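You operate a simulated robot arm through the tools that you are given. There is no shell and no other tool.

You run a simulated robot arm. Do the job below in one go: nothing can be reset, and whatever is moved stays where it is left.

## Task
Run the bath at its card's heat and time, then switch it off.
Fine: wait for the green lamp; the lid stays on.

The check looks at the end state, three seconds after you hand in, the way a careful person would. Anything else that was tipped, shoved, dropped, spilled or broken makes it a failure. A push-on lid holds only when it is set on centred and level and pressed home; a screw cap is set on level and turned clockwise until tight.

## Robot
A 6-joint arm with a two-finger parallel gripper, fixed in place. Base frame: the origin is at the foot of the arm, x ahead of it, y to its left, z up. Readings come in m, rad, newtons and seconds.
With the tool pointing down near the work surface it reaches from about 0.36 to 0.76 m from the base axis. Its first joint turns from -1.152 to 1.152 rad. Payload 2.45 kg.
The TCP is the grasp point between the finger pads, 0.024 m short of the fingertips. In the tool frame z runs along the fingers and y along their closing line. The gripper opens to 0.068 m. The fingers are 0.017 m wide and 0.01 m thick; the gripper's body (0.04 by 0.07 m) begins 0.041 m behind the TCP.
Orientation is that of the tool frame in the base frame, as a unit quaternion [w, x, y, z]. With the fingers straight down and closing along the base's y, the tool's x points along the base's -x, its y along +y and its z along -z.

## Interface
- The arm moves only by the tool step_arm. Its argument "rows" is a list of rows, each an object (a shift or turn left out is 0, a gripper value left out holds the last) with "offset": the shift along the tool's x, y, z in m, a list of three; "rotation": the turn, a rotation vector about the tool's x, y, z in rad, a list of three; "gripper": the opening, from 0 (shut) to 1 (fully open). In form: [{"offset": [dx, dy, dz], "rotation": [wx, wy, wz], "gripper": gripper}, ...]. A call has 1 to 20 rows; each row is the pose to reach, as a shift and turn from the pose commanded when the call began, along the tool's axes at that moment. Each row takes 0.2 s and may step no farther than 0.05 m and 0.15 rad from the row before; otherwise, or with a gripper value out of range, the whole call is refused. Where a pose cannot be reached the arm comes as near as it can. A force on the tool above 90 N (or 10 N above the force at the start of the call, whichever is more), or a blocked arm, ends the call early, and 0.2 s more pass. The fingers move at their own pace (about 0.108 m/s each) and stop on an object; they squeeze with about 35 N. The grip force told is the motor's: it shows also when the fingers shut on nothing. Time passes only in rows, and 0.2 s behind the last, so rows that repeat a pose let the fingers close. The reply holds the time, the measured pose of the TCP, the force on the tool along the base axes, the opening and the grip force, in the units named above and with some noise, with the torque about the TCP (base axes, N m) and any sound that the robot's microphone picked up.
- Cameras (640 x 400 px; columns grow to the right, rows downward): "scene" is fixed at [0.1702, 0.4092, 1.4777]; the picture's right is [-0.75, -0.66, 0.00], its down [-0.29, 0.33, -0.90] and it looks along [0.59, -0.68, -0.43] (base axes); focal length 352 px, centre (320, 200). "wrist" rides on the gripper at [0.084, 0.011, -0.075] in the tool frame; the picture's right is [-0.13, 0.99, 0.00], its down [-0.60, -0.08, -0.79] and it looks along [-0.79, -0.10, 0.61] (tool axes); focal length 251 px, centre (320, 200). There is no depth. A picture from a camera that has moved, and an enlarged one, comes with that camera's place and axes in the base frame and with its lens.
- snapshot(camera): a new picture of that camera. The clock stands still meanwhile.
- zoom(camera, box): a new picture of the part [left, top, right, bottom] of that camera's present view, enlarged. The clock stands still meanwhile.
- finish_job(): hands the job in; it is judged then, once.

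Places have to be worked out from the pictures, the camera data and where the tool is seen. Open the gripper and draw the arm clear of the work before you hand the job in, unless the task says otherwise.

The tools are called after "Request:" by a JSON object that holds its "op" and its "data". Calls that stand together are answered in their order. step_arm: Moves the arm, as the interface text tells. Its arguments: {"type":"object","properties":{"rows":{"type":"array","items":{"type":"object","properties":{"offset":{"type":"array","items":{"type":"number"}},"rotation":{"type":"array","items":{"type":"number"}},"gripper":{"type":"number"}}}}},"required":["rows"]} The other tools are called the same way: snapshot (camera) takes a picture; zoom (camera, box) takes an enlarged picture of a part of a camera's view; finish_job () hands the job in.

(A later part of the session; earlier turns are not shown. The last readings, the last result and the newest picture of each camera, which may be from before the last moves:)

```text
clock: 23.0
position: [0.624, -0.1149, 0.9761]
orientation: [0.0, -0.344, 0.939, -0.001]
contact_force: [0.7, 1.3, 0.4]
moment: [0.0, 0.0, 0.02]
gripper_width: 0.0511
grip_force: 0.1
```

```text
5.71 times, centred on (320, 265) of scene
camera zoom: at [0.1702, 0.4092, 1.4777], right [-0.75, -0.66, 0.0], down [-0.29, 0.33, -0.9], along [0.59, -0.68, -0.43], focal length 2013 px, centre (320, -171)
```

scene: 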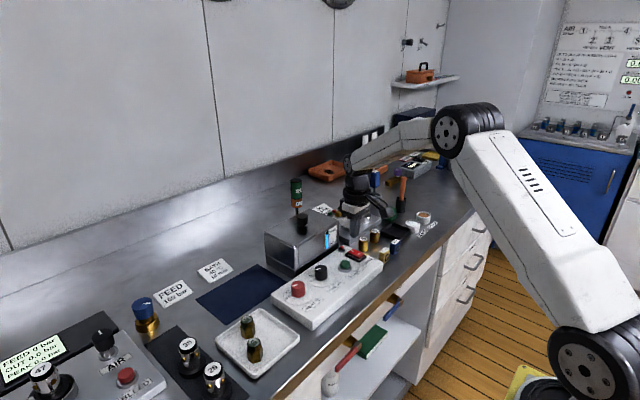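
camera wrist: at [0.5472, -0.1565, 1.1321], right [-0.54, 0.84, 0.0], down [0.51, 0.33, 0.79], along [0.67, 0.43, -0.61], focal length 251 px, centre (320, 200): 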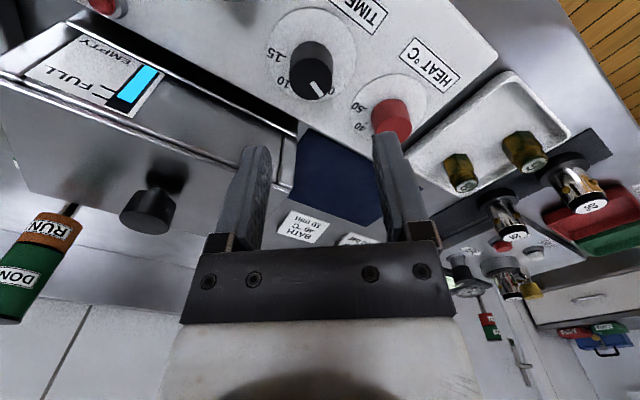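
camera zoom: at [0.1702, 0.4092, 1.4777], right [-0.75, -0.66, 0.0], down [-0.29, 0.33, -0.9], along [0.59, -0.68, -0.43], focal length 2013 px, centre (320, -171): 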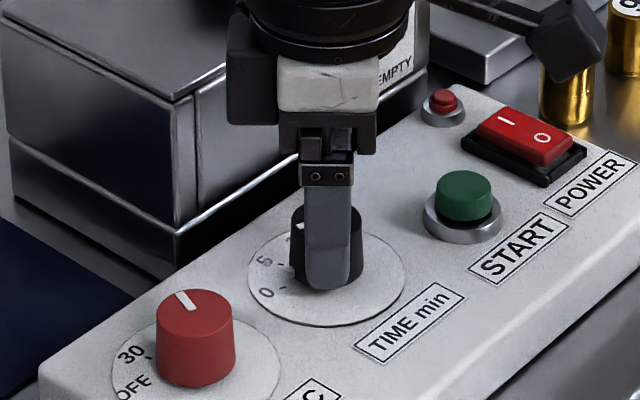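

Nearly centred; I'll nudge 1 mm, lower the last centimetre and close on the time knob.

Request:
{"op": "step_arm", "data": {"rows": [{"offset": [0, -0.001, 0.004]}, {"offset": [0, -0.001, 0.008]}, {"offset": [0, -0.001, 0.0105]}, {"offset": [0, -0.001, 0.0105], "gripper": 0.3}, {"offset": [0, -0.001, 0.0105], "gripper": 0.3}, {"offset": [0, -0.001, 0.0105], "gripper": 0.3}]}}

Request:
{"op": "zoom", "data": {"camera": "wrist", "box": [220, 50, 420, 190]}}

```text
clock: 24.4
position: [0.6234, -0.1172, 0.9651]
orientation: [0.0, -0.343, 0.939, 0.0]
contact_force: [-4.4, 3.6, 3.2]
moment: [0.04, 0.13, 0.0]
gripper_width: 0.031
grip_force: 44.3
```

```text
2.86 times, centred on (320, 120) of wrist
camera zoom: at [0.5523, -0.1608, 1.0418], right [-0.54, 0.84, 0.0], down [0.51, 0.33, 0.79], along [0.67, 0.43, -0.61], focal length 718 px, centre (320, 429)
```

zoom: 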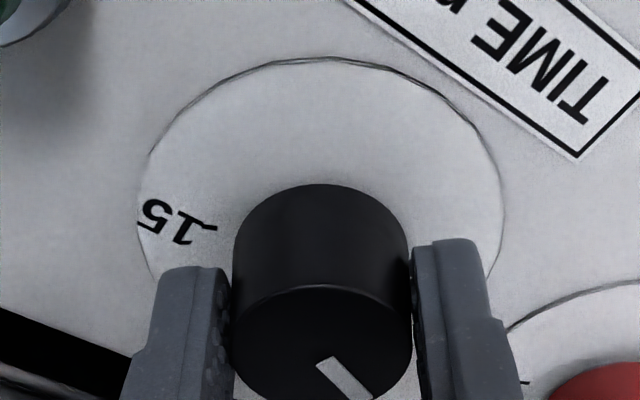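

Good grip with ~5 N side load. Turning clockwise in stages.

Request:
{"op": "step_arm", "data": {"rows": [{"rotation": [0, 0, 0.1]}, {"rotation": [0, 0, 0.2]}, {"rotation": [0, 0, 0.3]}, {"rotation": [0, 0, 0.4]}, {"rotation": [0, 0, 0.5]}]}}

```text
clock: 25.6
position: [0.6244, -0.1142, 0.9664]
orientation: [-0.001, -0.099, 0.995, 0.001]
contact_force: [-10.8, 11.2, 5.3]
moment: [0.5, -0.47, 0.04]
gripper_width: 0.0308
grip_force: 44.0
```

Moderate side force; correcting by ~1.5 mm and continuing.

Request:
{"op": "step_arm", "data": {"rows": [{"offset": [0.0008, 0.0012, 0], "rotation": [0, 0, 0.1]}, {"offset": [0.0008, 0.0012, 0], "rotation": [0, 0, 0.2]}, {"offset": [0.0008, 0.0012, 0], "rotation": [0, 0, 0.3]}, {"offset": [0.0008, 0.0012, 0], "rotation": [0, 0, 0.4]}, {"offset": [0.0008, 0.0012, 0], "rotation": [0, 0, 0.5]}]}}

```text
clock: 26.8
position: [0.6244, -0.1157, 0.9664]
orientation: [0.001, 0.15, 0.989, 0.0]
contact_force: [4.9, 4.0, 0.2]
moment: [0.3, 0.73, 0.0]
gripper_width: 0.0311
grip_force: 44.2
```

57° done with low forces. Finishing the turn to ~81.5°, then releasing and lifting for a look.

Request:
{"op": "step_arm", "data": {"rows": [{"rotation": [0, 0, 0.1]}, {"rotation": [0, 0, 0.2]}, {"rotation": [0, 0, 0.3]}, {"rotation": [0, 0, 0.4]}, {"rotation": [0, 0, 0.422]}, {"rotation": [0, 0, 0.422]}]}}

Request:
{"op": "step_arm", "data": {"rows": [{"gripper": 0.75}, {"gripper": 0.75}, {"offset": [0, 0, -0.03], "gripper": 0.75}, {"offset": [0, 0, -0.07], "gripper": 0.75}, {"offset": [0, 0, -0.085], "gripper": 0.75}, {"offset": [0, 0, -0.085], "rotation": [0, 0, -0.14], "gripper": 0.75}, {"offset": [0, 0, -0.085], "rotation": [0, 0, -0.28], "gripper": 0.75}, {"offset": [0, 0, -0.085], "rotation": [0, 0, -0.42], "gripper": 0.75}, {"offset": [0, 0, -0.085], "rotation": [0, 0, -0.56], "gripper": 0.75}, {"offset": [0, 0, -0.085], "rotation": [0, 0, -0.7], "gripper": 0.75}, {"offset": [0, 0, -0.085], "rotation": [0, 0, -0.722], "gripper": 0.75}, {"offset": [0, 0, -0.085], "rotation": [0, 0, -0.722], "gripper": 0.75}]}}

Request:
{"op": "snapshot", "data": {"camera": "wrist"}}

Request:
{"op": "zoom", "data": {"camera": "wrist", "box": [270, 20, 430, 140]}}

Request:
{"op": "zoom", "data": {"camera": "scene", "box": [280, 230, 360, 300]}}

```text
clock: 28.2
position: [0.6239, -0.1148, 0.9657]
orientation: [0.0, 0.354, 0.935, -0.001]
contact_force: [9.7, 7.8, -4.3]
moment: [-0.26, -0.78, 0.01]
gripper_width: 0.0309
grip_force: 43.9
```

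```text
clock: 30.8
position: [0.6237, -0.1152, 1.0493]
orientation: [0.0, -0.001, 1.0, -0.001]
contact_force: [0.7, -0.1, -0.3]
moment: [0.01, -0.05, 0.01]
gripper_width: 0.0509
grip_force: 0.1
```

```text
taken
camera wrist: at [0.5388, -0.1035, 1.1268], right [0.13, 0.99, 0.0], down [0.6, -0.08, 0.79], along [0.79, -0.1, -0.61], focal length 251 px, centre (320, 200)
```

wrist: 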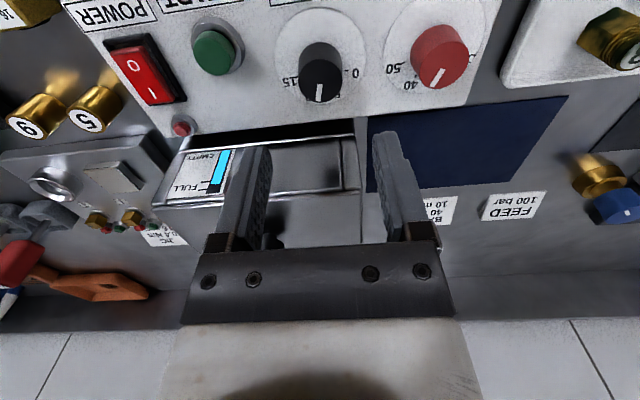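

```text
3.33 times, centred on (350, 80) of wrist
camera zoom: at [0.5388, -0.1035, 1.1268], right [0.13, 0.99, 0.0], down [0.6, -0.08, 0.79], along [0.79, -0.1, -0.61], focal length 838 px, centre (220, 600)
```

zoom: 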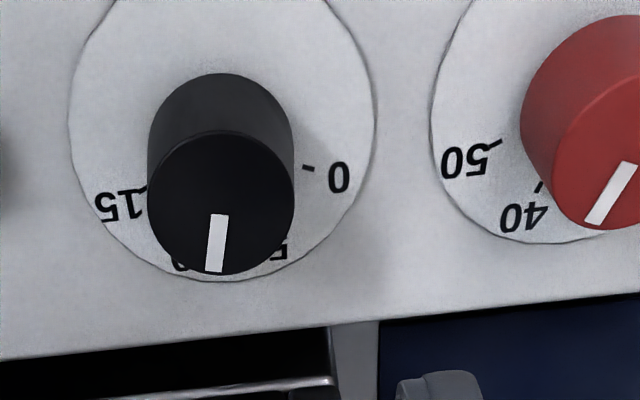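

```text
5.71 times, centred on (320, 265) of scene
camera zoom: at [0.1702, 0.4092, 1.4777], right [-0.75, -0.66, 0.0], down [-0.29, 0.33, -0.9], along [0.59, -0.68, -0.43], focal length 2013 px, centre (320, -171)
```

zoom: 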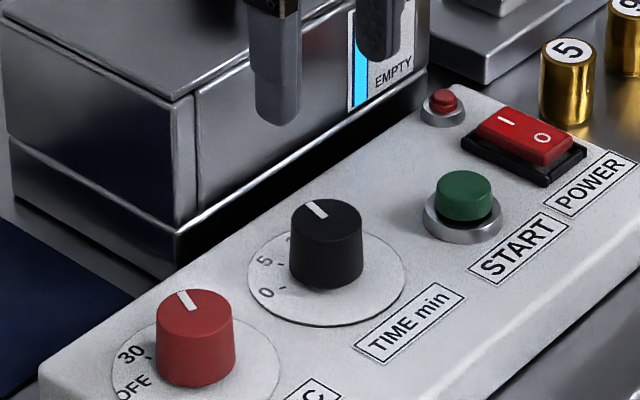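

Two views give pointer estimates of 14–21°, so I need the pointer tab against the tick directly. I'll swing the gripper (camera) round to the −y side to see the time tab next to its 10 tick.

Request:
{"op": "step_arm", "data": {"rows": [{"offset": [-0.002, 0.003, 0.0], "rotation": [0, 0, -0.14]}, {"offset": [-0.004, 0.006, 0.0], "rotation": [0, 0, -0.28]}, {"offset": [-0.007, 0.009, 0.0], "rotation": [0, 0, -0.42]}, {"offset": [-0.007, 0.013, 0.0], "rotation": [0, 0, -0.56]}, {"offset": [-0.007, 0.013, 0.005], "rotation": [0, 0, -0.7]}, {"offset": [-0.007, 0.013, 0.01], "rotation": [0, 0, -0.84]}, {"offset": [-0.007, 0.013, 0.01], "rotation": [0, 0, -0.98]}, {"offset": [-0.007, 0.013, 0.01], "rotation": [0, 0, -1.12]}, {"offset": [-0.007, 0.013, 0.01], "rotation": [0, 0, -1.2]}, {"offset": [-0.007, 0.013, 0.01], "rotation": [0, 0, -1.2]}]}}

Request:
{"op": "snapshot", "data": {"camera": "wrist"}}

Request:
{"op": "zoom", "data": {"camera": "wrist", "box": [270, 20, 390, 140]}}

```text
clock: 33.0
position: [0.6311, -0.1034, 1.0399]
orientation: [0.0, -0.566, 0.825, 0.0]
contact_force: [-0.5, 0.9, 0.1]
moment: [0.03, -0.01, 0.0]
gripper_width: 0.051
grip_force: 0.1
```

```text
taken
camera wrist: at [0.5893, -0.1758, 1.1169], right [-0.88, 0.48, 0.0], down [0.29, 0.54, 0.79], along [0.38, 0.7, -0.61], focal length 251 px, centre (320, 200)
```

wrist: 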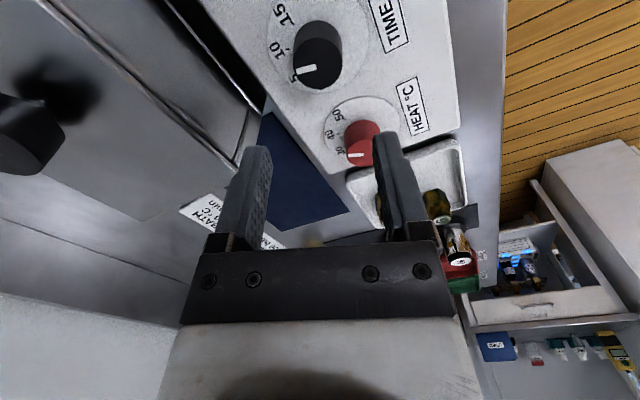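

```text
3.33 times, centred on (330, 80) of wrist
camera zoom: at [0.5893, -0.1758, 1.1169], right [-0.88, 0.48, 0.0], down [0.29, 0.54, 0.79], along [0.38, 0.7, -0.61], focal length 838 px, centre (287, 600)
```

zoom: 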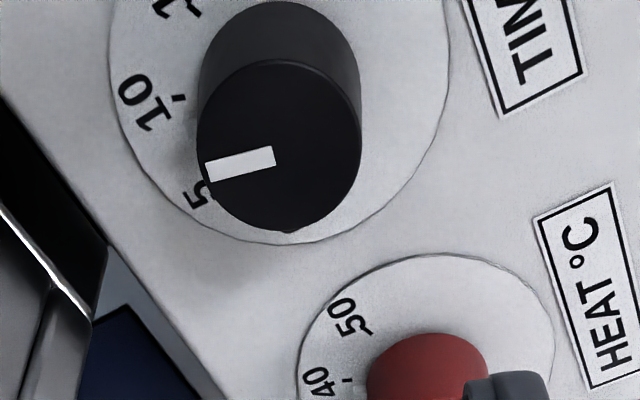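

Request:
{"op": "zoom", "data": {"camera": "wrist", "box": [295, 25, 345, 75]}}

Request:
{"op": "zoom", "data": {"camera": "wrist", "box": [320, 110, 385, 175]}}

```text
8.00 times, centred on (320, 50) of wrist
camera zoom: at [0.5893, -0.1758, 1.1169], right [-0.88, 0.48, 0.0], down [0.29, 0.54, 0.79], along [0.38, 0.7, -0.61], focal length 2012 px, centre (320, 1400)
```

zoom: 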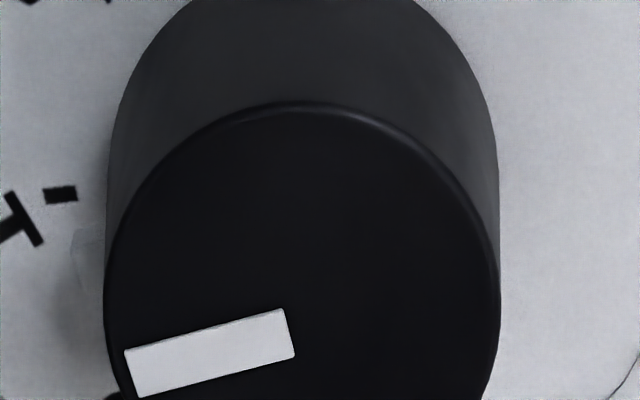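

```text
6.15 times, centred on (352, 142) of wrist
camera zoom: at [0.5893, -0.1758, 1.1169], right [-0.88, 0.48, 0.0], down [0.29, 0.54, 0.79], along [0.38, 0.7, -0.61], focal length 1547 px, centre (120, 554)
```

zoom: 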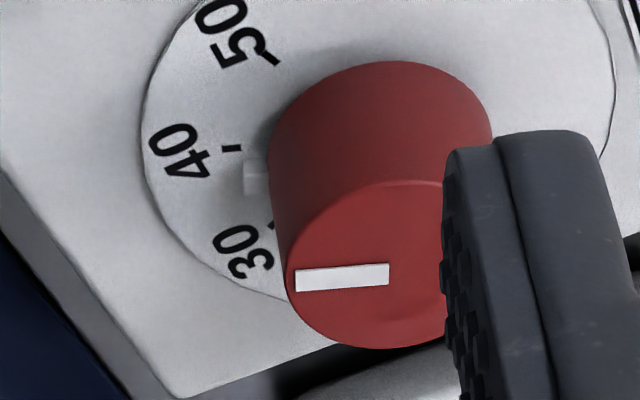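

The tab view suggests the time knob in particular is short of 10. I'll go back to yaw 0, then tilt the gripper so the camera looks straight down on both dials for an accurate reading.

Request:
{"op": "step_arm", "data": {"rows": [{"offset": [0, 0, -0.01], "rotation": [0, 0, 0.14]}, {"offset": [0, 0, -0.02], "rotation": [0, 0, 0.28]}, {"offset": [0, 0, -0.03], "rotation": [0, 0, 0.42]}, {"offset": [0, 0, -0.04], "rotation": [0, 0, 0.56]}, {"offset": [0, 0, -0.04], "rotation": [0, 0, 0.7]}, {"offset": [0, 0, -0.04], "rotation": [0, 0, 0.84]}, {"offset": [0, 0, -0.04], "rotation": [0, 0, 0.98]}, {"offset": [0, 0, -0.04], "rotation": [0, 0, 1.12]}, {"offset": [0, 0, -0.04], "rotation": [0, 0, 1.2]}, {"offset": [0, 0, -0.04], "rotation": [0, 0, 1.2]}]}}

Request:
{"op": "step_arm", "data": {"rows": [{"offset": [-0.01, 0.005, 0], "rotation": [0, 0.1, 0]}, {"offset": [-0.02, 0.01, 0], "rotation": [0, 0.2, 0]}, {"offset": [-0.03, 0.015, 0], "rotation": [0, 0.3, 0]}, {"offset": [-0.038, 0.018, 0.005], "rotation": [0, 0.4, 0]}, {"offset": [-0.038, 0.018, 0.01], "rotation": [0, 0.4, 0]}, {"offset": [-0.038, 0.018, 0.01], "rotation": [0, 0.4, 0]}]}}

Request:
{"op": "snapshot", "data": {"camera": "wrist"}}

Request:
{"op": "zoom", "data": {"camera": "wrist", "box": [230, 10, 430, 120]}}

```text
clock: 35.2
position: [0.63, -0.1022, 1.0802]
orientation: [0.0, 0.0, 1.0, 0.0]
contact_force: [0.1, -0.7, -0.7]
moment: [-0.01, 0.0, -0.02]
gripper_width: 0.0512
grip_force: 0.0
```

```text
clock: 36.6
position: [0.6682, -0.0839, 1.0705]
orientation: [-0.199, 0.0, 0.98, 0.001]
contact_force: [0.4, -0.6, 0.5]
moment: [0.02, 0.03, 0.02]
gripper_width: 0.0512
grip_force: 0.1
```

```text
taken
camera wrist: at [0.6195, -0.0725, 1.1736], right [0.12, 0.99, -0.05], down [0.87, -0.08, 0.49], along [0.49, -0.1, -0.87], focal length 251 px, centre (320, 200)
```

wrist: 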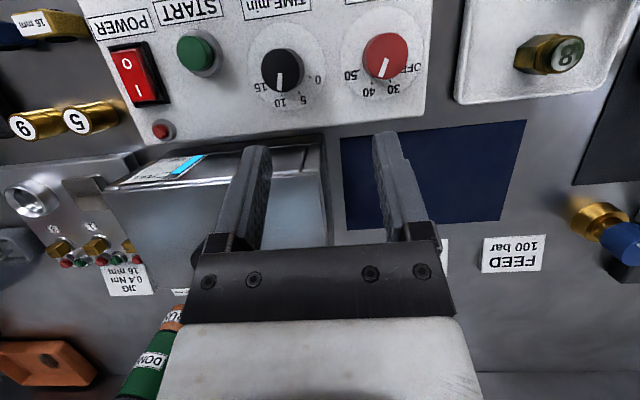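

```text
3.20 times, centred on (330, 65) of wrist
camera zoom: at [0.6195, -0.0725, 1.1736], right [0.12, 0.99, -0.05], down [0.87, -0.08, 0.49], along [0.49, -0.1, -0.87], focal length 805 px, centre (288, 632)
```

zoom: 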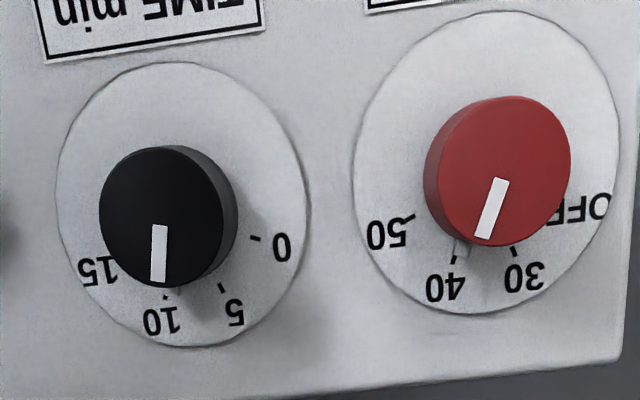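

Now a clean top view. Zooming on each dial.

Request:
{"op": "zoom", "data": {"camera": "wrist", "box": [245, 25, 330, 120]}}

Request:
{"op": "zoom", "data": {"camera": "wrist", "box": [338, 10, 428, 110]}}

```text
4.21 times, centred on (288, 72) of wrist
camera zoom: at [0.6195, -0.0725, 1.1736], right [0.12, 0.99, -0.05], down [0.87, -0.08, 0.49], along [0.49, -0.1, -0.87], focal length 1059 px, centre (457, 737)
```

zoom: 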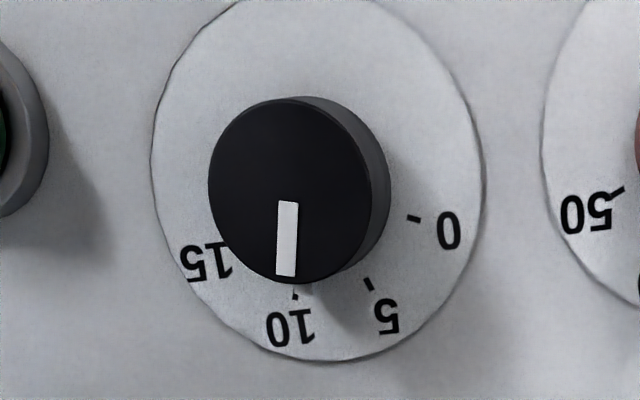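

```text
4.00 times, centred on (383, 60) of wrist
camera zoom: at [0.6195, -0.0725, 1.1736], right [0.12, 0.99, -0.05], down [0.87, -0.08, 0.49], along [0.49, -0.1, -0.87], focal length 1006 px, centre (68, 760)
```

zoom: 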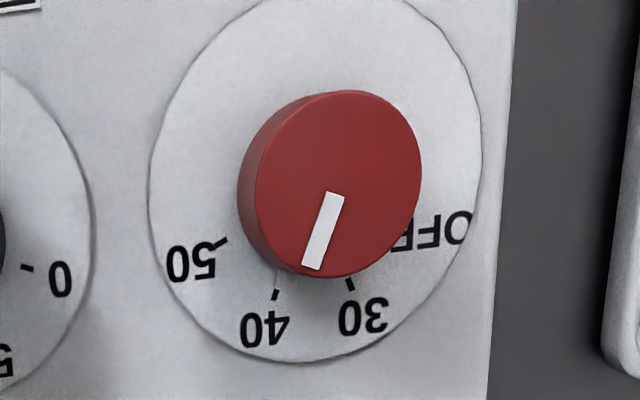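

Top view: heat reads 19° (right on the 40 tick at ~20°), but time reads ~13.5°, about 6° short of 10. I'll straighten up over the time knob and give it a small extra turn.

Request:
{"op": "step_arm", "data": {"rows": [{"offset": [0.006, -0.008, 0.005], "rotation": [0, -0.1, 0]}, {"offset": [0.013, -0.016, 0.015], "rotation": [0, -0.2, 0]}, {"offset": [0.02, -0.024, 0.03], "rotation": [0, -0.3, 0]}, {"offset": [0.0254, -0.0315, 0.045], "rotation": [0, -0.4, 0]}, {"offset": [0.0254, -0.0315, 0.0542], "rotation": [0, -0.4, 0]}, {"offset": [0.0254, -0.0315, 0.0542], "rotation": [0, -0.4, 0]}]}}

```text
clock: 38.0
position: [0.6246, -0.1162, 1.0302]
orientation: [0.0, 0.0, 1.0, 0.0]
contact_force: [-0.2, -0.5, -0.8]
moment: [-0.02, 0.0, 0.01]
gripper_width: 0.0508
grip_force: 0.1
```

Upright above the time knob at (0.6246, -0.1162, 1.030). Lowering to grip height and closing.

Request:
{"op": "step_arm", "data": {"rows": [{"offset": [0, 0, 0.025]}, {"offset": [0, 0, 0.045]}, {"offset": [0, 0, 0.058]}, {"offset": [0, 0, 0.065]}, {"offset": [0, 0, 0.065]}]}}

Request:
{"op": "zoom", "data": {"camera": "wrist", "box": [220, 50, 420, 190]}}

```text
clock: 39.2
position: [0.6248, -0.1151, 0.965]
orientation: [0.0, 0.0, 1.0, 0.0]
contact_force: [-0.5, -0.3, 0.3]
moment: [-0.01, -0.01, 0.0]
gripper_width: 0.0508
grip_force: 0.1
```

```text
2.86 times, centred on (320, 120) of wrist
camera zoom: at [0.5395, -0.104, 1.0418], right [0.13, 0.99, 0.0], down [0.6, -0.08, 0.79], along [0.79, -0.1, -0.61], focal length 718 px, centre (320, 429)
```

zoom: 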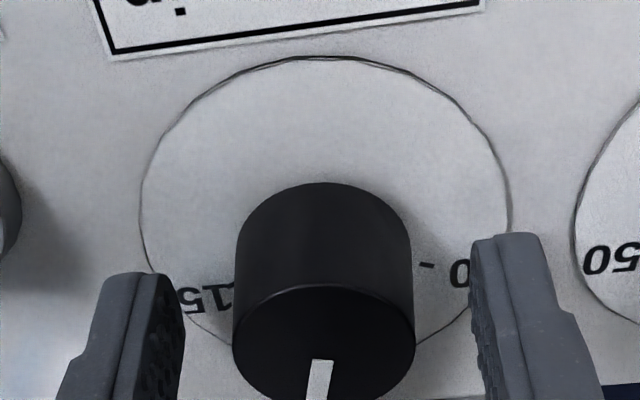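

Knob is well centred between the fingers. Closing, then turning about 6.5° clockwise.

Request:
{"op": "step_arm", "data": {"rows": [{"gripper": 0.3}, {"gripper": 0.3}, {"gripper": 0.3}, {"rotation": [0, 0, 0.03]}, {"rotation": [0, 0, 0.06]}, {"rotation": [0, 0, 0.09]}, {"rotation": [0, 0, 0.115]}, {"rotation": [0, 0, 0.115]}]}}

Request:
{"op": "zoom", "data": {"camera": "wrist", "box": [220, 50, 420, 190]}}

```text
clock: 41.0
position: [0.6248, -0.1141, 0.9645]
orientation: [0.0, 0.057, 0.998, 0.0]
contact_force: [1.3, 9.2, -1.0]
moment: [0.2, -0.37, 0.0]
gripper_width: 0.0299
grip_force: 43.5
```

```text
2.86 times, centred on (320, 120) of wrist
camera zoom: at [0.5413, -0.0938, 1.0418], right [0.24, 0.97, 0.0], down [0.59, -0.15, 0.79], along [0.77, -0.19, -0.61], focal length 718 px, centre (320, 429)
```

zoom: 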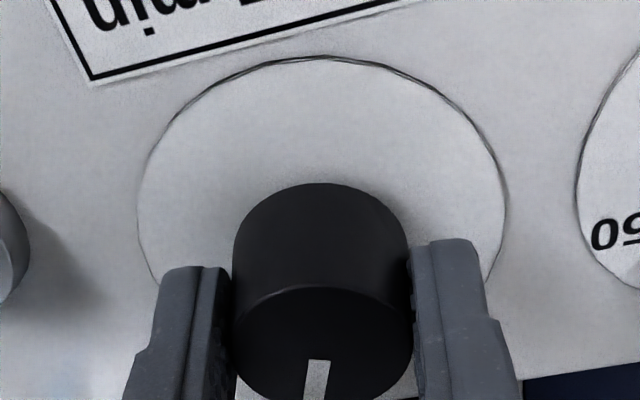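

The mark stayed fixed relative to the fingers, so the knob followed. Opening, lifting and tilting for another top view.

Request:
{"op": "step_arm", "data": {"rows": [{"gripper": 0.75}, {"gripper": 0.75}, {"offset": [0, 0, -0.03]}, {"offset": [0, 0, -0.07]}, {"offset": [0, 0, -0.11], "rotation": [0, 0, -0.05]}, {"offset": [0, 0, -0.115], "rotation": [0, 0, -0.115]}, {"offset": [0, 0, -0.115], "rotation": [0, 0, -0.115]}]}}

Request:
{"op": "step_arm", "data": {"rows": [{"offset": [-0.01, 0, 0], "rotation": [0, 0.1, 0]}, {"offset": [-0.02, 0, 0], "rotation": [0, 0.2, 0]}, {"offset": [-0.03, 0, 0], "rotation": [0, 0.3, 0]}, {"offset": [-0.044, 0, 0.005], "rotation": [0, 0.4, 0]}, {"offset": [-0.044, 0, 0.01], "rotation": [0, 0.4, 0]}, {"offset": [-0.044, 0, 0.01], "rotation": [0, 0.4, 0]}]}}

Request:
{"op": "snapshot", "data": {"camera": "wrist"}}

Request:
{"op": "zoom", "data": {"camera": "wrist", "box": [280, 20, 380, 110]}}

Request:
{"op": "zoom", "data": {"camera": "wrist", "box": [370, 10, 470, 100]}}

```text
clock: 42.6
position: [0.6233, -0.1163, 1.0812]
orientation: [0.0, -0.001, 1.0, 0.001]
contact_force: [0.1, 0.7, 0.5]
moment: [-0.01, 0.01, -0.01]
gripper_width: 0.0511
grip_force: 0.1
```

```text
clock: 44.0
position: [0.6678, -0.1153, 1.0703]
orientation: [-0.199, 0.0, 0.98, 0.0]
contact_force: [-0.5, 0.8, 0.5]
moment: [0.02, 0.0, -0.01]
gripper_width: 0.051
grip_force: 0.0
```

```text
taken
camera wrist: at [0.6192, -0.1036, 1.1731], right [0.12, 0.99, -0.05], down [0.87, -0.08, 0.49], along [0.49, -0.1, -0.87], focal length 251 px, centre (320, 200)
```

wrist: 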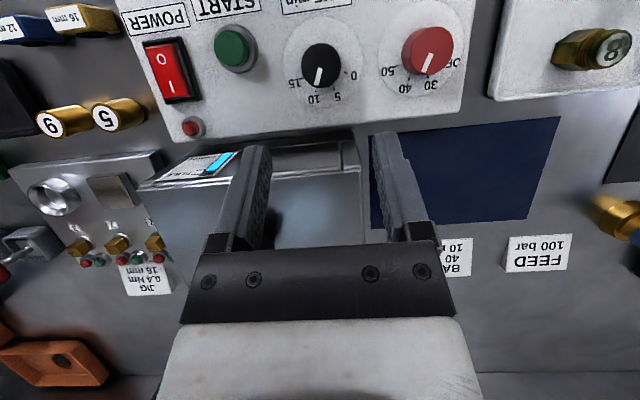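

```text
4.44 times, centred on (330, 65) of wrist
camera zoom: at [0.6192, -0.1036, 1.1731], right [0.12, 0.99, -0.05], down [0.87, -0.08, 0.49], along [0.49, -0.1, -0.87], focal length 1118 px, centre (276, 800)
```

zoom: 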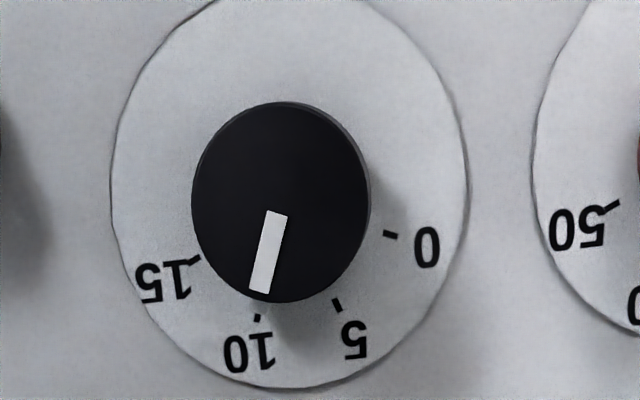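

```text
4.44 times, centred on (420, 55) of wrist
camera zoom: at [0.6192, -0.1036, 1.1731], right [0.12, 0.99, -0.05], down [0.87, -0.08, 0.49], along [0.49, -0.1, -0.87], focal length 1118 px, centre (-124, 844)
```

zoom: 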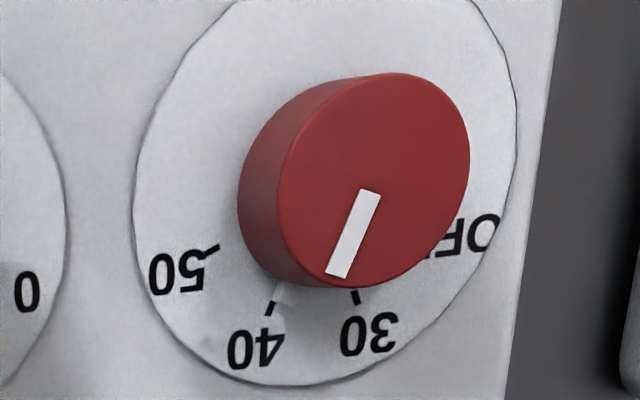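

Request:
{"op": "zoom", "data": {"camera": "wrist", "box": [305, 65, 345, 105]}}

Request:
{"op": "zoom", "data": {"camera": "wrist", "box": [390, 55, 440, 95]}}

```text
10.00 times, centred on (325, 85) of wrist
camera zoom: at [0.6192, -0.1036, 1.1731], right [0.12, 0.99, -0.05], down [0.87, -0.08, 0.49], along [0.49, -0.1, -0.87], focal length 2514 px, centre (270, 1350)
```

zoom: 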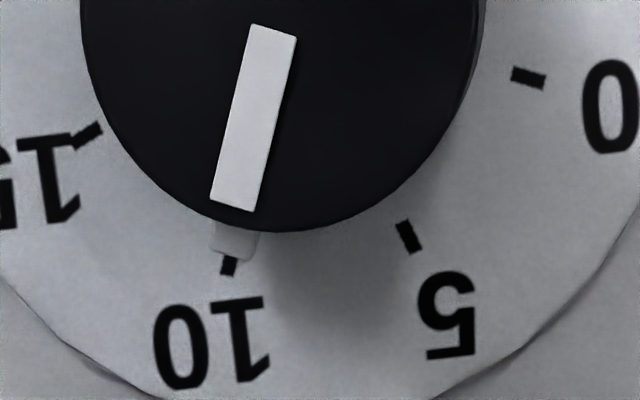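

```text
10.00 times, centred on (415, 75) of wrist
camera zoom: at [0.6192, -0.1036, 1.1731], right [0.12, 0.99, -0.05], down [0.87, -0.08, 0.49], along [0.49, -0.1, -0.87], focal length 2514 px, centre (-630, 1450)
```

zoom: 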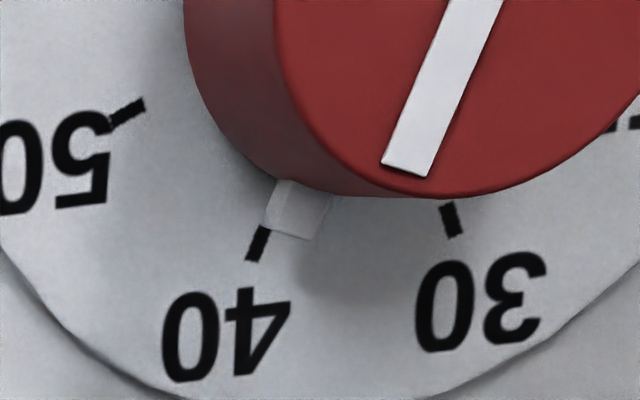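

Time's pointer tab is now dead on the 10 tick. For heat, parallax blurs the tab reading, so I'll slide the camera directly over the heat dial.

Request:
{"op": "step_arm", "data": {"rows": [{"offset": [0, 0.04, 0]}, {"offset": [0, 0.08, 0]}, {"offset": [0, 0.08, 0]}]}}

Request:
{"op": "zoom", "data": {"camera": "wrist", "box": [300, 55, 350, 105]}}

Request:
{"op": "zoom", "data": {"camera": "wrist", "box": [220, 0, 420, 125]}}

```text
clock: 44.8
position: [0.6675, -0.0347, 1.0712]
orientation: [-0.199, 0.0, 0.98, 0.001]
contact_force: [-0.3, -0.2, 0.1]
moment: [0.0, 0.01, 0.01]
gripper_width: 0.0509
grip_force: 0.1
```

```text
8.00 times, centred on (325, 80) of wrist
camera zoom: at [0.6189, -0.0234, 1.1736], right [0.12, 0.99, -0.05], down [0.87, -0.08, 0.5], along [0.49, -0.1, -0.87], focal length 2012 px, centre (280, 1160)
```

zoom: 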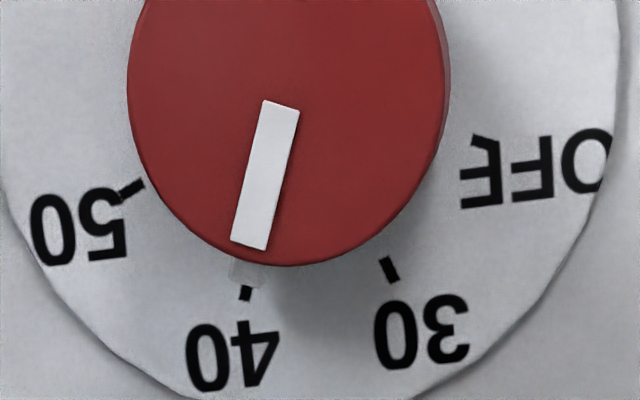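

```text
3.20 times, centred on (320, 62) of wrist
camera zoom: at [0.6189, -0.0234, 1.1736], right [0.12, 0.99, -0.05], down [0.87, -0.08, 0.5], along [0.49, -0.1, -0.87], focal length 805 px, centre (320, 640)
```

zoom: 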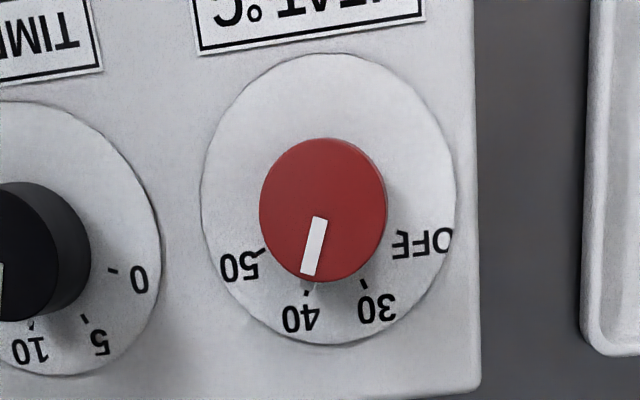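

Heat's tab is exactly on the 40 tick too. Now I'll straighten up, close the fingers and hover over START (≈(0.603, -0.185), top ≈0.943).

Request:
{"op": "step_arm", "data": {"rows": [{"offset": [0.008, -0.03, 0.005], "rotation": [0, -0.1, 0], "gripper": 0}, {"offset": [0.016, -0.06, 0.012], "rotation": [0, -0.2, 0], "gripper": 0}, {"offset": [0.025, -0.09, 0.025], "rotation": [0, -0.3, 0], "gripper": 0}, {"offset": [0.033, -0.12, 0.04], "rotation": [0, -0.4, 0], "gripper": 0}, {"offset": [0.0404, -0.15, 0.06], "rotation": [0, -0.4, 0], "gripper": 0}, {"offset": [0.0404, -0.15, 0.0714], "rotation": [0, -0.4, 0], "gripper": 0}, {"offset": [0.0404, -0.15, 0.0714], "rotation": [0, -0.4, 0], "gripper": 0}]}}

Request:
{"op": "zoom", "data": {"camera": "wrist", "box": [220, 30, 420, 180]}}

Request:
{"op": "zoom", "data": {"camera": "scene", "box": [300, 220, 390, 280]}}

```text
clock: 46.4
position: [0.6026, -0.1851, 1.0203]
orientation: [0.001, 0.0, 1.0, 0.0]
contact_force: [0.7, 0.5, -0.3]
moment: [-0.03, 0.0, 0.01]
gripper_width: 0.0
grip_force: 23.5
```

```text
2.67 times, centred on (320, 105) of wrist
camera zoom: at [0.5189, -0.1736, 1.0965], right [0.13, 0.99, 0.0], down [0.6, -0.08, 0.79], along [0.79, -0.1, -0.61], focal length 670 px, centre (320, 453)
```

zoom: 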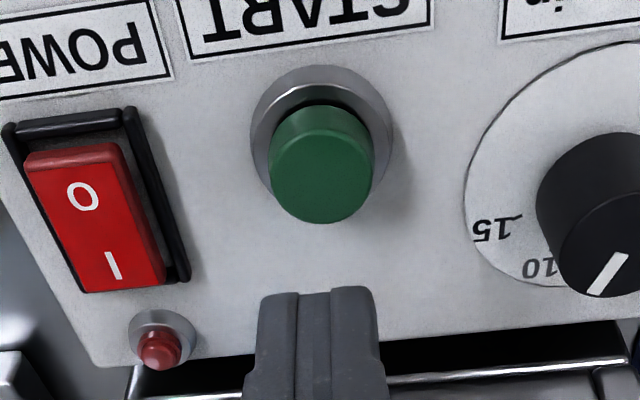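

```text
6.67 times, centred on (345, 250) of scene
camera zoom: at [0.1702, 0.4092, 1.4777], right [-0.75, -0.66, 0.0], down [-0.29, 0.33, -0.9], along [0.59, -0.68, -0.43], focal length 2348 px, centre (153, -133)
```

zoom: 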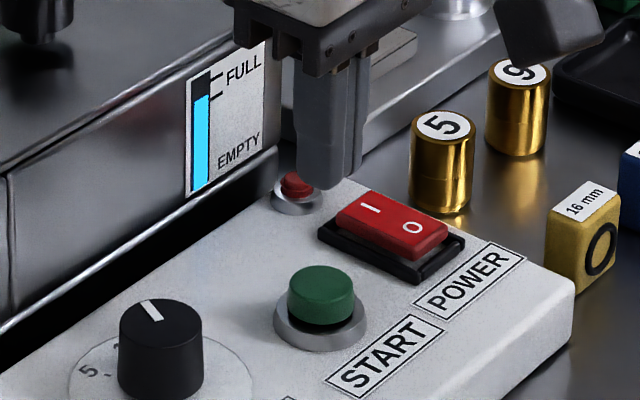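

Fingertips line up with START in y; I'll shift 2 mm forward and come down slowly.

Request:
{"op": "step_arm", "data": {"rows": [{"offset": [-0.002, 0, 0.015]}, {"offset": [-0.002, 0, 0.035]}, {"offset": [-0.002, 0, 0.042]}, {"offset": [-0.002, 0, 0.045]}, {"offset": [-0.002, 0, 0.048]}]}}

Request:
{"op": "zoom", "data": {"camera": "scene", "box": [300, 220, 390, 280]}}

```text
clock: 47.6
position: [0.6047, -0.1867, 0.9728]
orientation: [-0.001, 0.0, 1.0, 0.0]
contact_force: [0.0, -0.6, 0.1]
moment: [0.01, 0.0, -0.01]
gripper_width: 0.0
grip_force: 23.2
```

```text
6.67 times, centred on (345, 250) of scene
camera zoom: at [0.1702, 0.4092, 1.4777], right [-0.75, -0.66, 0.0], down [-0.29, 0.33, -0.9], along [0.59, -0.68, -0.43], focal length 2348 px, centre (153, -133)
```

zoom: 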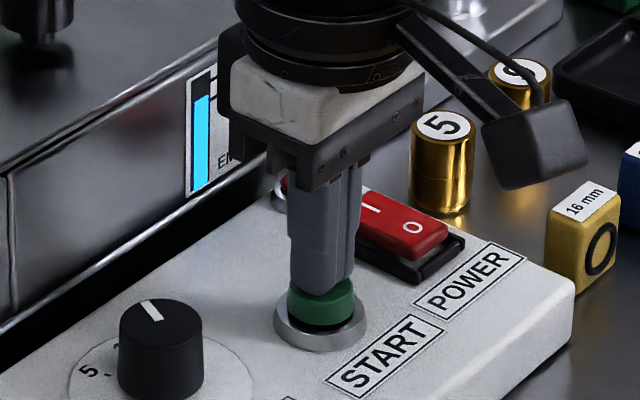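

Tip is just about on the button, no force yet. Pressing in 1.5 mm steps.

Request:
{"op": "step_arm", "data": {"rows": [{"offset": [0, 0, 0.002]}, {"offset": [0, 0, 0.004]}, {"offset": [0, 0, 0.0055]}, {"offset": [0, 0, 0.007]}]}}

Request:
{"op": "zoom", "data": {"camera": "scene", "box": [250, 160, 390, 280]}}

```text
clock: 48.6
position: [0.6056, -0.1857, 0.9657]
orientation: [0.001, 0.0, 1.0, 0.0]
contact_force: [-1.0, 2.3, 7.3]
moment: [0.03, 0.02, 0.04]
gripper_width: 0.0002
grip_force: 23.8
heard: click
```

```text
3.33 times, centred on (320, 220) of scene
camera zoom: at [0.17, 0.4093, 1.4777], right [-0.75, -0.66, 0.0], down [-0.29, 0.33, -0.9], along [0.59, -0.68, -0.43], focal length 1174 px, centre (320, 133)
```

zoom: 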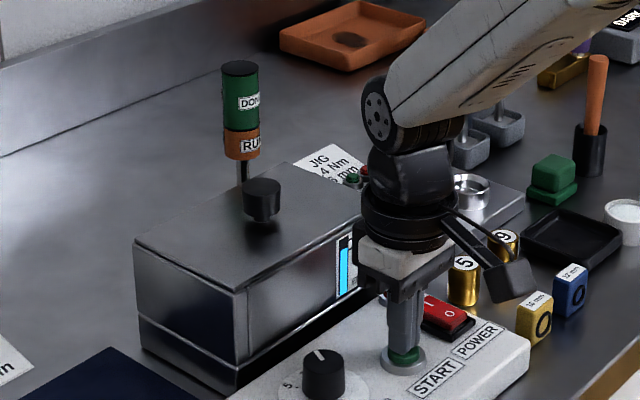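

A click was heard at 7 N. I'll lift off and look at the RUN lamp.

Request:
{"op": "step_arm", "data": {"rows": [{"offset": [0, 0, -0.005]}, {"offset": [0, 0, -0.03]}, {"offset": [0, 0, -0.06]}, {"offset": [0, 0, -0.06]}]}}

Request:
{"op": "zoom", "data": {"camera": "scene", "box": [250, 160, 390, 280]}}

Request:
{"op": "snapshot", "data": {"camera": "wrist"}}

Request:
{"op": "zoom", "data": {"camera": "scene", "box": [325, 235, 375, 275]}}

```text
clock: 49.6
position: [0.606, -0.186, 1.026]
orientation: [-0.001, 0.0, 1.0, 0.0]
contact_force: [-0.5, -0.1, 0.3]
moment: [0.01, 0.03, 0.01]
gripper_width: 0.0
grip_force: 23.6
```

```text
3.33 times, centred on (320, 220) of scene
camera zoom: at [0.1702, 0.4092, 1.4777], right [-0.75, -0.66, 0.0], down [-0.29, 0.33, -0.9], along [0.59, -0.68, -0.43], focal length 1174 px, centre (320, 133)
```

zoom: 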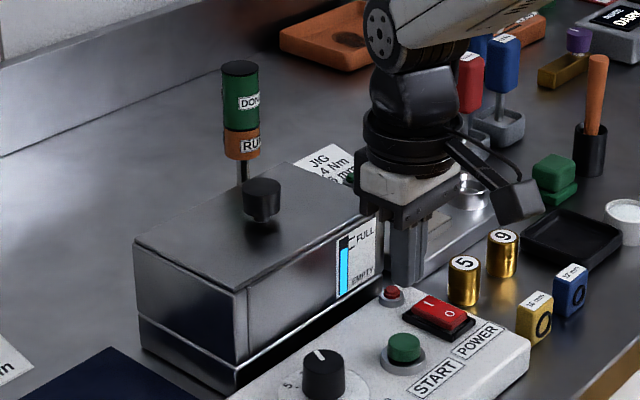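

```text
taken
camera wrist: at [0.5201, -0.1742, 1.102], right [0.13, 0.99, 0.0], down [0.6, -0.08, 0.79], along [0.79, -0.1, -0.61], focal length 251 px, centre (320, 200)
```

wrist: 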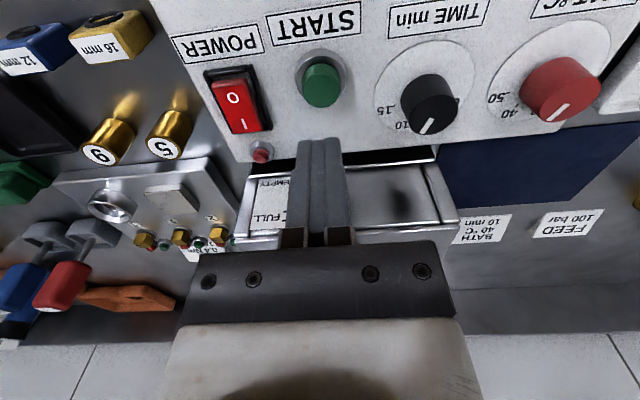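

```text
10.00 times, centred on (350, 255) of scene
camera zoom: at [0.1702, 0.4092, 1.4777], right [-0.75, -0.66, 0.0], down [-0.29, 0.33, -0.9], along [0.59, -0.68, -0.43], focal length 3522 px, centre (20, -350)
```

zoom: 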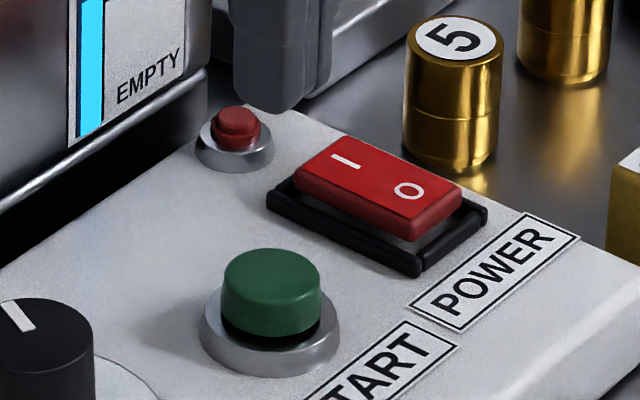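

The rocker looks only about level (no click was heard for it, and RUN is dark), so my wide tip probably rested on its side rails. I'll redo it with a single finger (narrow) and a slight tilt matching the rocker's "I" slope.

Request:
{"op": "step_arm", "data": {"rows": [{"offset": [-0.008, -0.02, 0], "rotation": [0, 0.05, 0], "gripper": 0.235}, {"offset": [-0.014, -0.04, 0], "rotation": [0, 0.1, 0], "gripper": 0.235}, {"offset": [-0.02, -0.06, 0], "rotation": [0, 0.15, 0], "gripper": 0.235}, {"offset": [-0.026, -0.0727, 0.006], "rotation": [0, 0.2, 0], "gripper": 0.235}, {"offset": [-0.026, -0.0727, 0.02], "rotation": [0, 0.2, 0], "gripper": 0.235}, {"offset": [-0.026, -0.0727, 0.02], "rotation": [0, 0.2, 0], "gripper": 0.235}]}}

Request:
{"op": "zoom", "data": {"camera": "wrist", "box": [220, 30, 420, 180]}}

Request:
{"op": "zoom", "data": {"camera": "scene", "box": [310, 220, 390, 280]}}

```text
clock: 51.0
position: [0.6325, -0.2578, 1.0062]
orientation: [-0.1, 0.001, 0.995, 0.001]
contact_force: [-0.1, 1.2, 0.3]
moment: [0.01, 0.01, -0.01]
gripper_width: 0.0162
grip_force: 0.0
```

```text
2.67 times, centred on (320, 105) of wrist
camera zoom: at [0.5635, -0.2467, 1.0967], right [0.13, 0.99, -0.03], down [0.75, -0.08, 0.66], along [0.65, -0.1, -0.75], focal length 670 px, centre (320, 453)
```

zoom: 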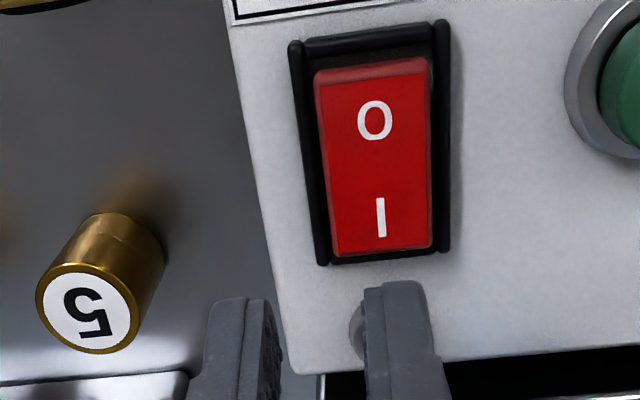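

```text
6.67 times, centred on (350, 250) of scene
camera zoom: at [0.1702, 0.4092, 1.4777], right [-0.75, -0.66, 0.0], down [-0.29, 0.33, -0.9], along [0.59, -0.68, -0.43], focal length 2348 px, centre (120, -133)
```

zoom: 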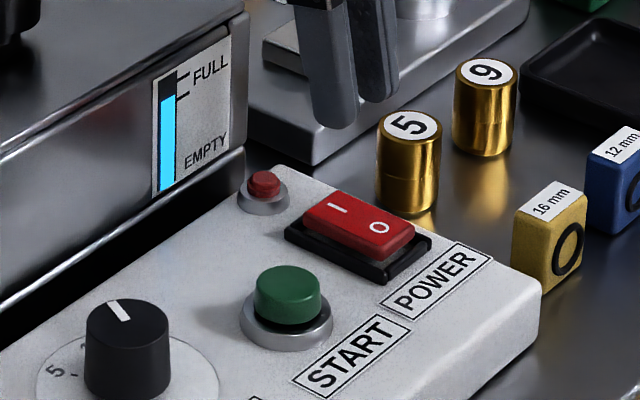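

From above, the I half is at x≈0.625 and the left finger is centred on it. Descending vertically to just above contact, then in small steps.

Request:
{"op": "step_arm", "data": {"rows": [{"offset": [-0.003, 0, 0.0147]}, {"offset": [-0.005, 0, 0.0245]}, {"offset": [-0.0064, 0, 0.0314]}, {"offset": [-0.0068, 0, 0.0333]}, {"offset": [-0.0072, 0, 0.0353]}, {"offset": [-0.0075, 0, 0.0368]}]}}

Request:
{"op": "zoom", "data": {"camera": "scene", "box": [310, 220, 390, 280]}}

```text
clock: 52.4
position: [0.6315, -0.2575, 0.9691]
orientation: [-0.1, 0.0, 0.995, 0.0]
contact_force: [0.5, 0.4, 0.1]
moment: [0.0, 0.0, 0.01]
gripper_width: 0.0161
grip_force: 0.1
heard: click
```

```text
6.67 times, centred on (350, 250) of scene
camera zoom: at [0.1702, 0.4092, 1.4777], right [-0.75, -0.66, 0.0], down [-0.29, 0.33, -0.9], along [0.59, -0.68, -0.43], focal length 2348 px, centre (120, -133)
```

zoom: 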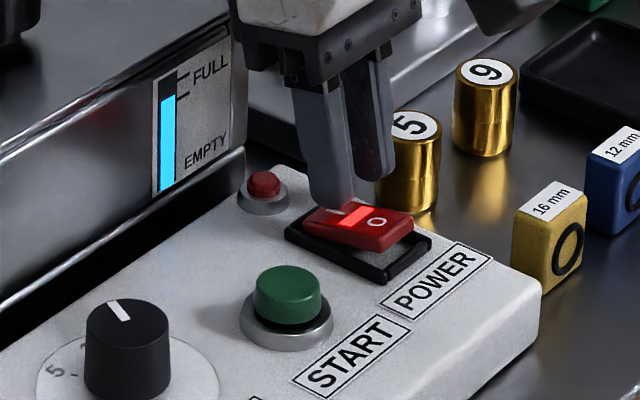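

A click, and the rocker's light is on – power is now on. I'll lift, straighten, close the fingers and hover over START again.

Request:
{"op": "step_arm", "data": {"rows": [{"offset": [0.004, 0, -0.02]}, {"offset": [0.008, 0, -0.0392]}, {"offset": [0.015, 0.02, -0.05], "rotation": [0, -0.05, 0], "gripper": 0}, {"offset": [0.023, 0.045, -0.05], "rotation": [0, -0.1, 0], "gripper": 0}, {"offset": [0.03, 0.065, -0.048], "rotation": [0, -0.15, 0], "gripper": 0}, {"offset": [0.0356, 0.0727, -0.0448], "rotation": [0, -0.2, 0], "gripper": 0}, {"offset": [0.0356, 0.0727, -0.0448], "rotation": [0, -0.2, 0], "gripper": 0}]}}

Request:
{"op": "zoom", "data": {"camera": "scene", "box": [250, 160, 390, 280]}}

Request:
{"op": "zoom", "data": {"camera": "wrist", "box": [180, 10, 420, 180]}}

```text
clock: 54.0
position: [0.6046, -0.1848, 1.0191]
orientation: [0.001, -0.001, 1.0, 0.0]
contact_force: [0.2, 0.5, 0.5]
moment: [-0.02, -0.01, 0.01]
gripper_width: 0.0003
grip_force: 23.8
```

```text
3.33 times, centred on (320, 220) of scene
camera zoom: at [0.1702, 0.4092, 1.4777], right [-0.75, -0.66, 0.0], down [-0.29, 0.33, -0.9], along [0.59, -0.68, -0.43], focal length 1174 px, centre (320, 133)
```

zoom: 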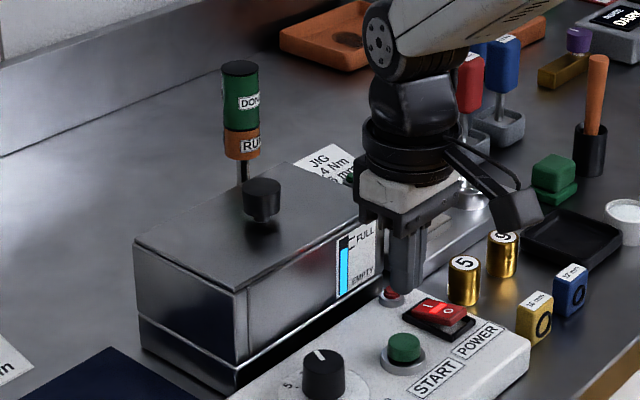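

```text
2.35 times, centred on (300, 95) of wrist
camera zoom: at [0.5199, -0.1733, 1.096], right [0.13, 0.99, 0.0], down [0.6, -0.08, 0.79], along [0.79, -0.1, -0.61], focal length 592 px, centre (367, 447)
```

zoom: 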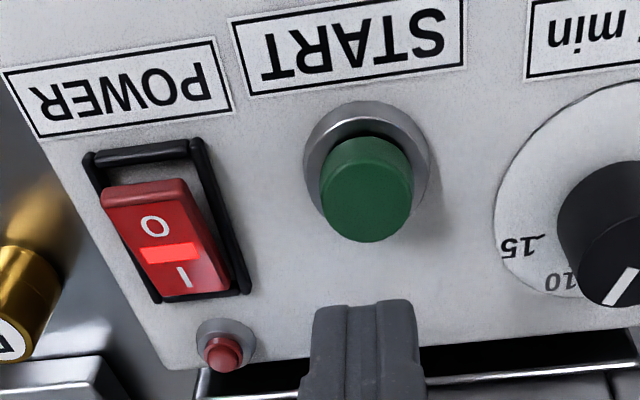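

Power is clearly on (rocker lit and tilted to I), RUN is still dark. Pressing START now.

Request:
{"op": "step_arm", "data": {"rows": [{"offset": [0, 0, 0.02]}, {"offset": [0, 0, 0.038]}, {"offset": [0, 0, 0.045]}, {"offset": [0, 0, 0.049]}, {"offset": [0, 0, 0.052]}, {"offset": [0, 0, 0.054]}, {"offset": [0, 0, 0.054]}]}}

Request:
{"op": "step_arm", "data": {"rows": [{"offset": [0, 0, -0.01]}, {"offset": [0, 0, -0.04]}, {"offset": [0, 0, -0.065]}]}}

Request:
{"op": "zoom", "data": {"camera": "scene", "box": [250, 160, 390, 280]}}

```text
clock: 55.6
position: [0.605, -0.1845, 0.9654]
orientation: [0.001, -0.001, 1.0, 0.0]
contact_force: [-2.5, 1.6, 10.7]
moment: [0.08, 0.11, 0.0]
gripper_width: 0.0002
grip_force: 23.5
heard: click
```

```text
clock: 56.4
position: [0.6032, -0.1859, 1.0311]
orientation: [-0.001, 0.0, 1.0, 0.0]
contact_force: [0.8, -0.1, -0.1]
moment: [0.02, 0.0, -0.03]
gripper_width: 0.0
grip_force: 23.8
```

```text
3.33 times, centred on (320, 220) of scene
camera zoom: at [0.1702, 0.4092, 1.4777], right [-0.75, -0.66, 0.0], down [-0.29, 0.33, -0.9], along [0.59, -0.68, -0.43], focal length 1174 px, centre (320, 133)
```

zoom: 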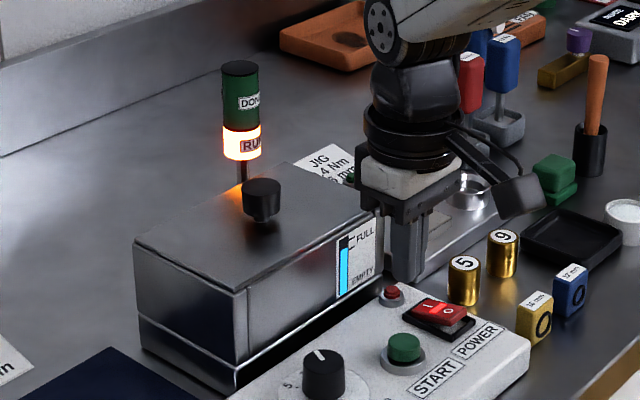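

RUN is lit. While it runs I'll position the single finger, tilted the other way, above the rocker's "O" end (not touching) and wait.

Request:
{"op": "step_arm", "data": {"rows": [{"offset": [0, -0.02, 0], "rotation": [0, -0.05, 0], "gripper": 0.235}, {"offset": [0.003, -0.04, 0], "rotation": [0, -0.1, 0], "gripper": 0.235}, {"offset": [0.006, -0.06, 0], "rotation": [0, -0.15, 0], "gripper": 0.235}, {"offset": [0.008, -0.0727, 0.005], "rotation": [0, -0.2, 0], "gripper": 0.235}, {"offset": [0.008, -0.0727, 0.02], "rotation": [0, -0.2, 0], "gripper": 0.235}, {"offset": [0.008, -0.0727, 0.02], "rotation": [0, -0.2, 0], "gripper": 0.235}, {"offset": [0.008, -0.0727, 0.02], "rotation": [0, -0.2, 0], "gripper": 0.235}]}}

Request:
{"op": "zoom", "data": {"camera": "scene", "box": [250, 160, 390, 280]}}

Request:
{"op": "snapshot", "data": {"camera": "wrist"}}

Request:
{"op": "zoom", "data": {"camera": "scene", "box": [310, 220, 390, 280]}}

```text
clock: 58.0
position: [0.5979, -0.2568, 1.0098]
orientation: [0.099, 0.0, 0.995, 0.0]
contact_force: [-0.3, 0.4, -0.1]
moment: [-0.04, 0.03, 0.02]
gripper_width: 0.0161
grip_force: 0.2
```

```text
3.33 times, centred on (320, 220) of scene
camera zoom: at [0.1702, 0.4092, 1.4777], right [-0.75, -0.66, 0.0], down [-0.29, 0.33, -0.9], along [0.59, -0.68, -0.43], focal length 1174 px, centre (320, 133)
```

zoom: 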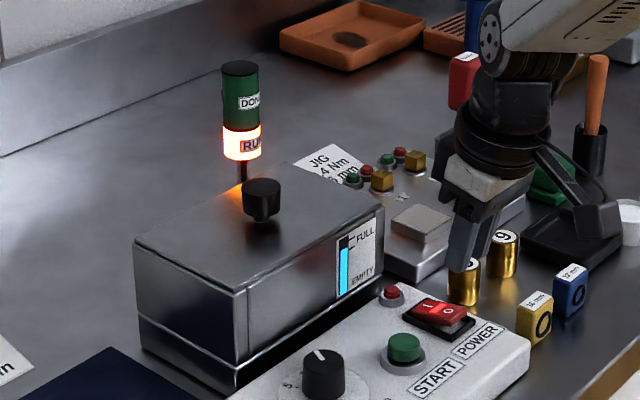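

```text
taken
camera wrist: at [0.4993, -0.2464, 1.0681], right [0.13, 0.99, 0.03], down [0.43, -0.08, 0.9], along [0.89, -0.1, -0.44], focal length 251 px, centre (320, 200)
```

wrist: 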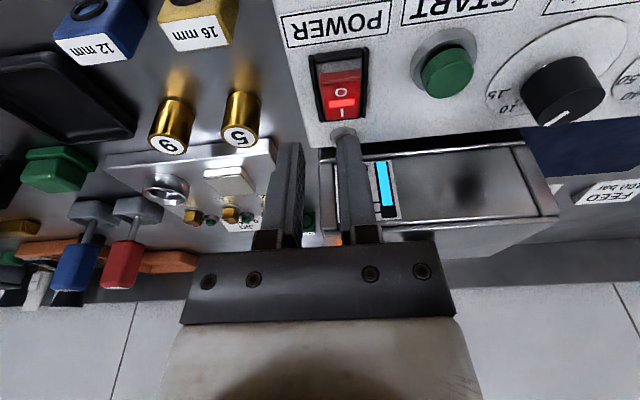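

```text
6.67 times, centred on (350, 250) of scene
camera zoom: at [0.1702, 0.4092, 1.4777], right [-0.75, -0.66, 0.0], down [-0.29, 0.33, -0.9], along [0.59, -0.68, -0.43], focal length 2348 px, centre (120, -133)
```

zoom: 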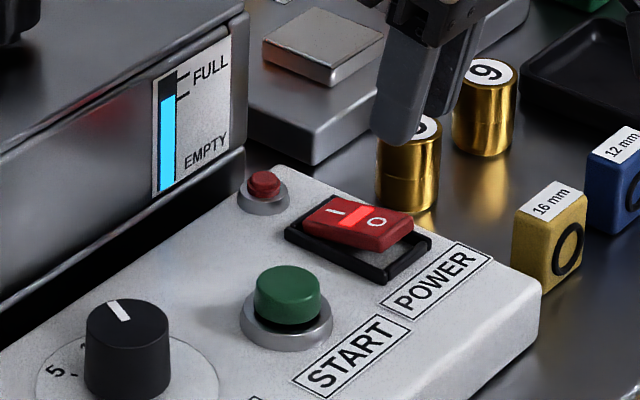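

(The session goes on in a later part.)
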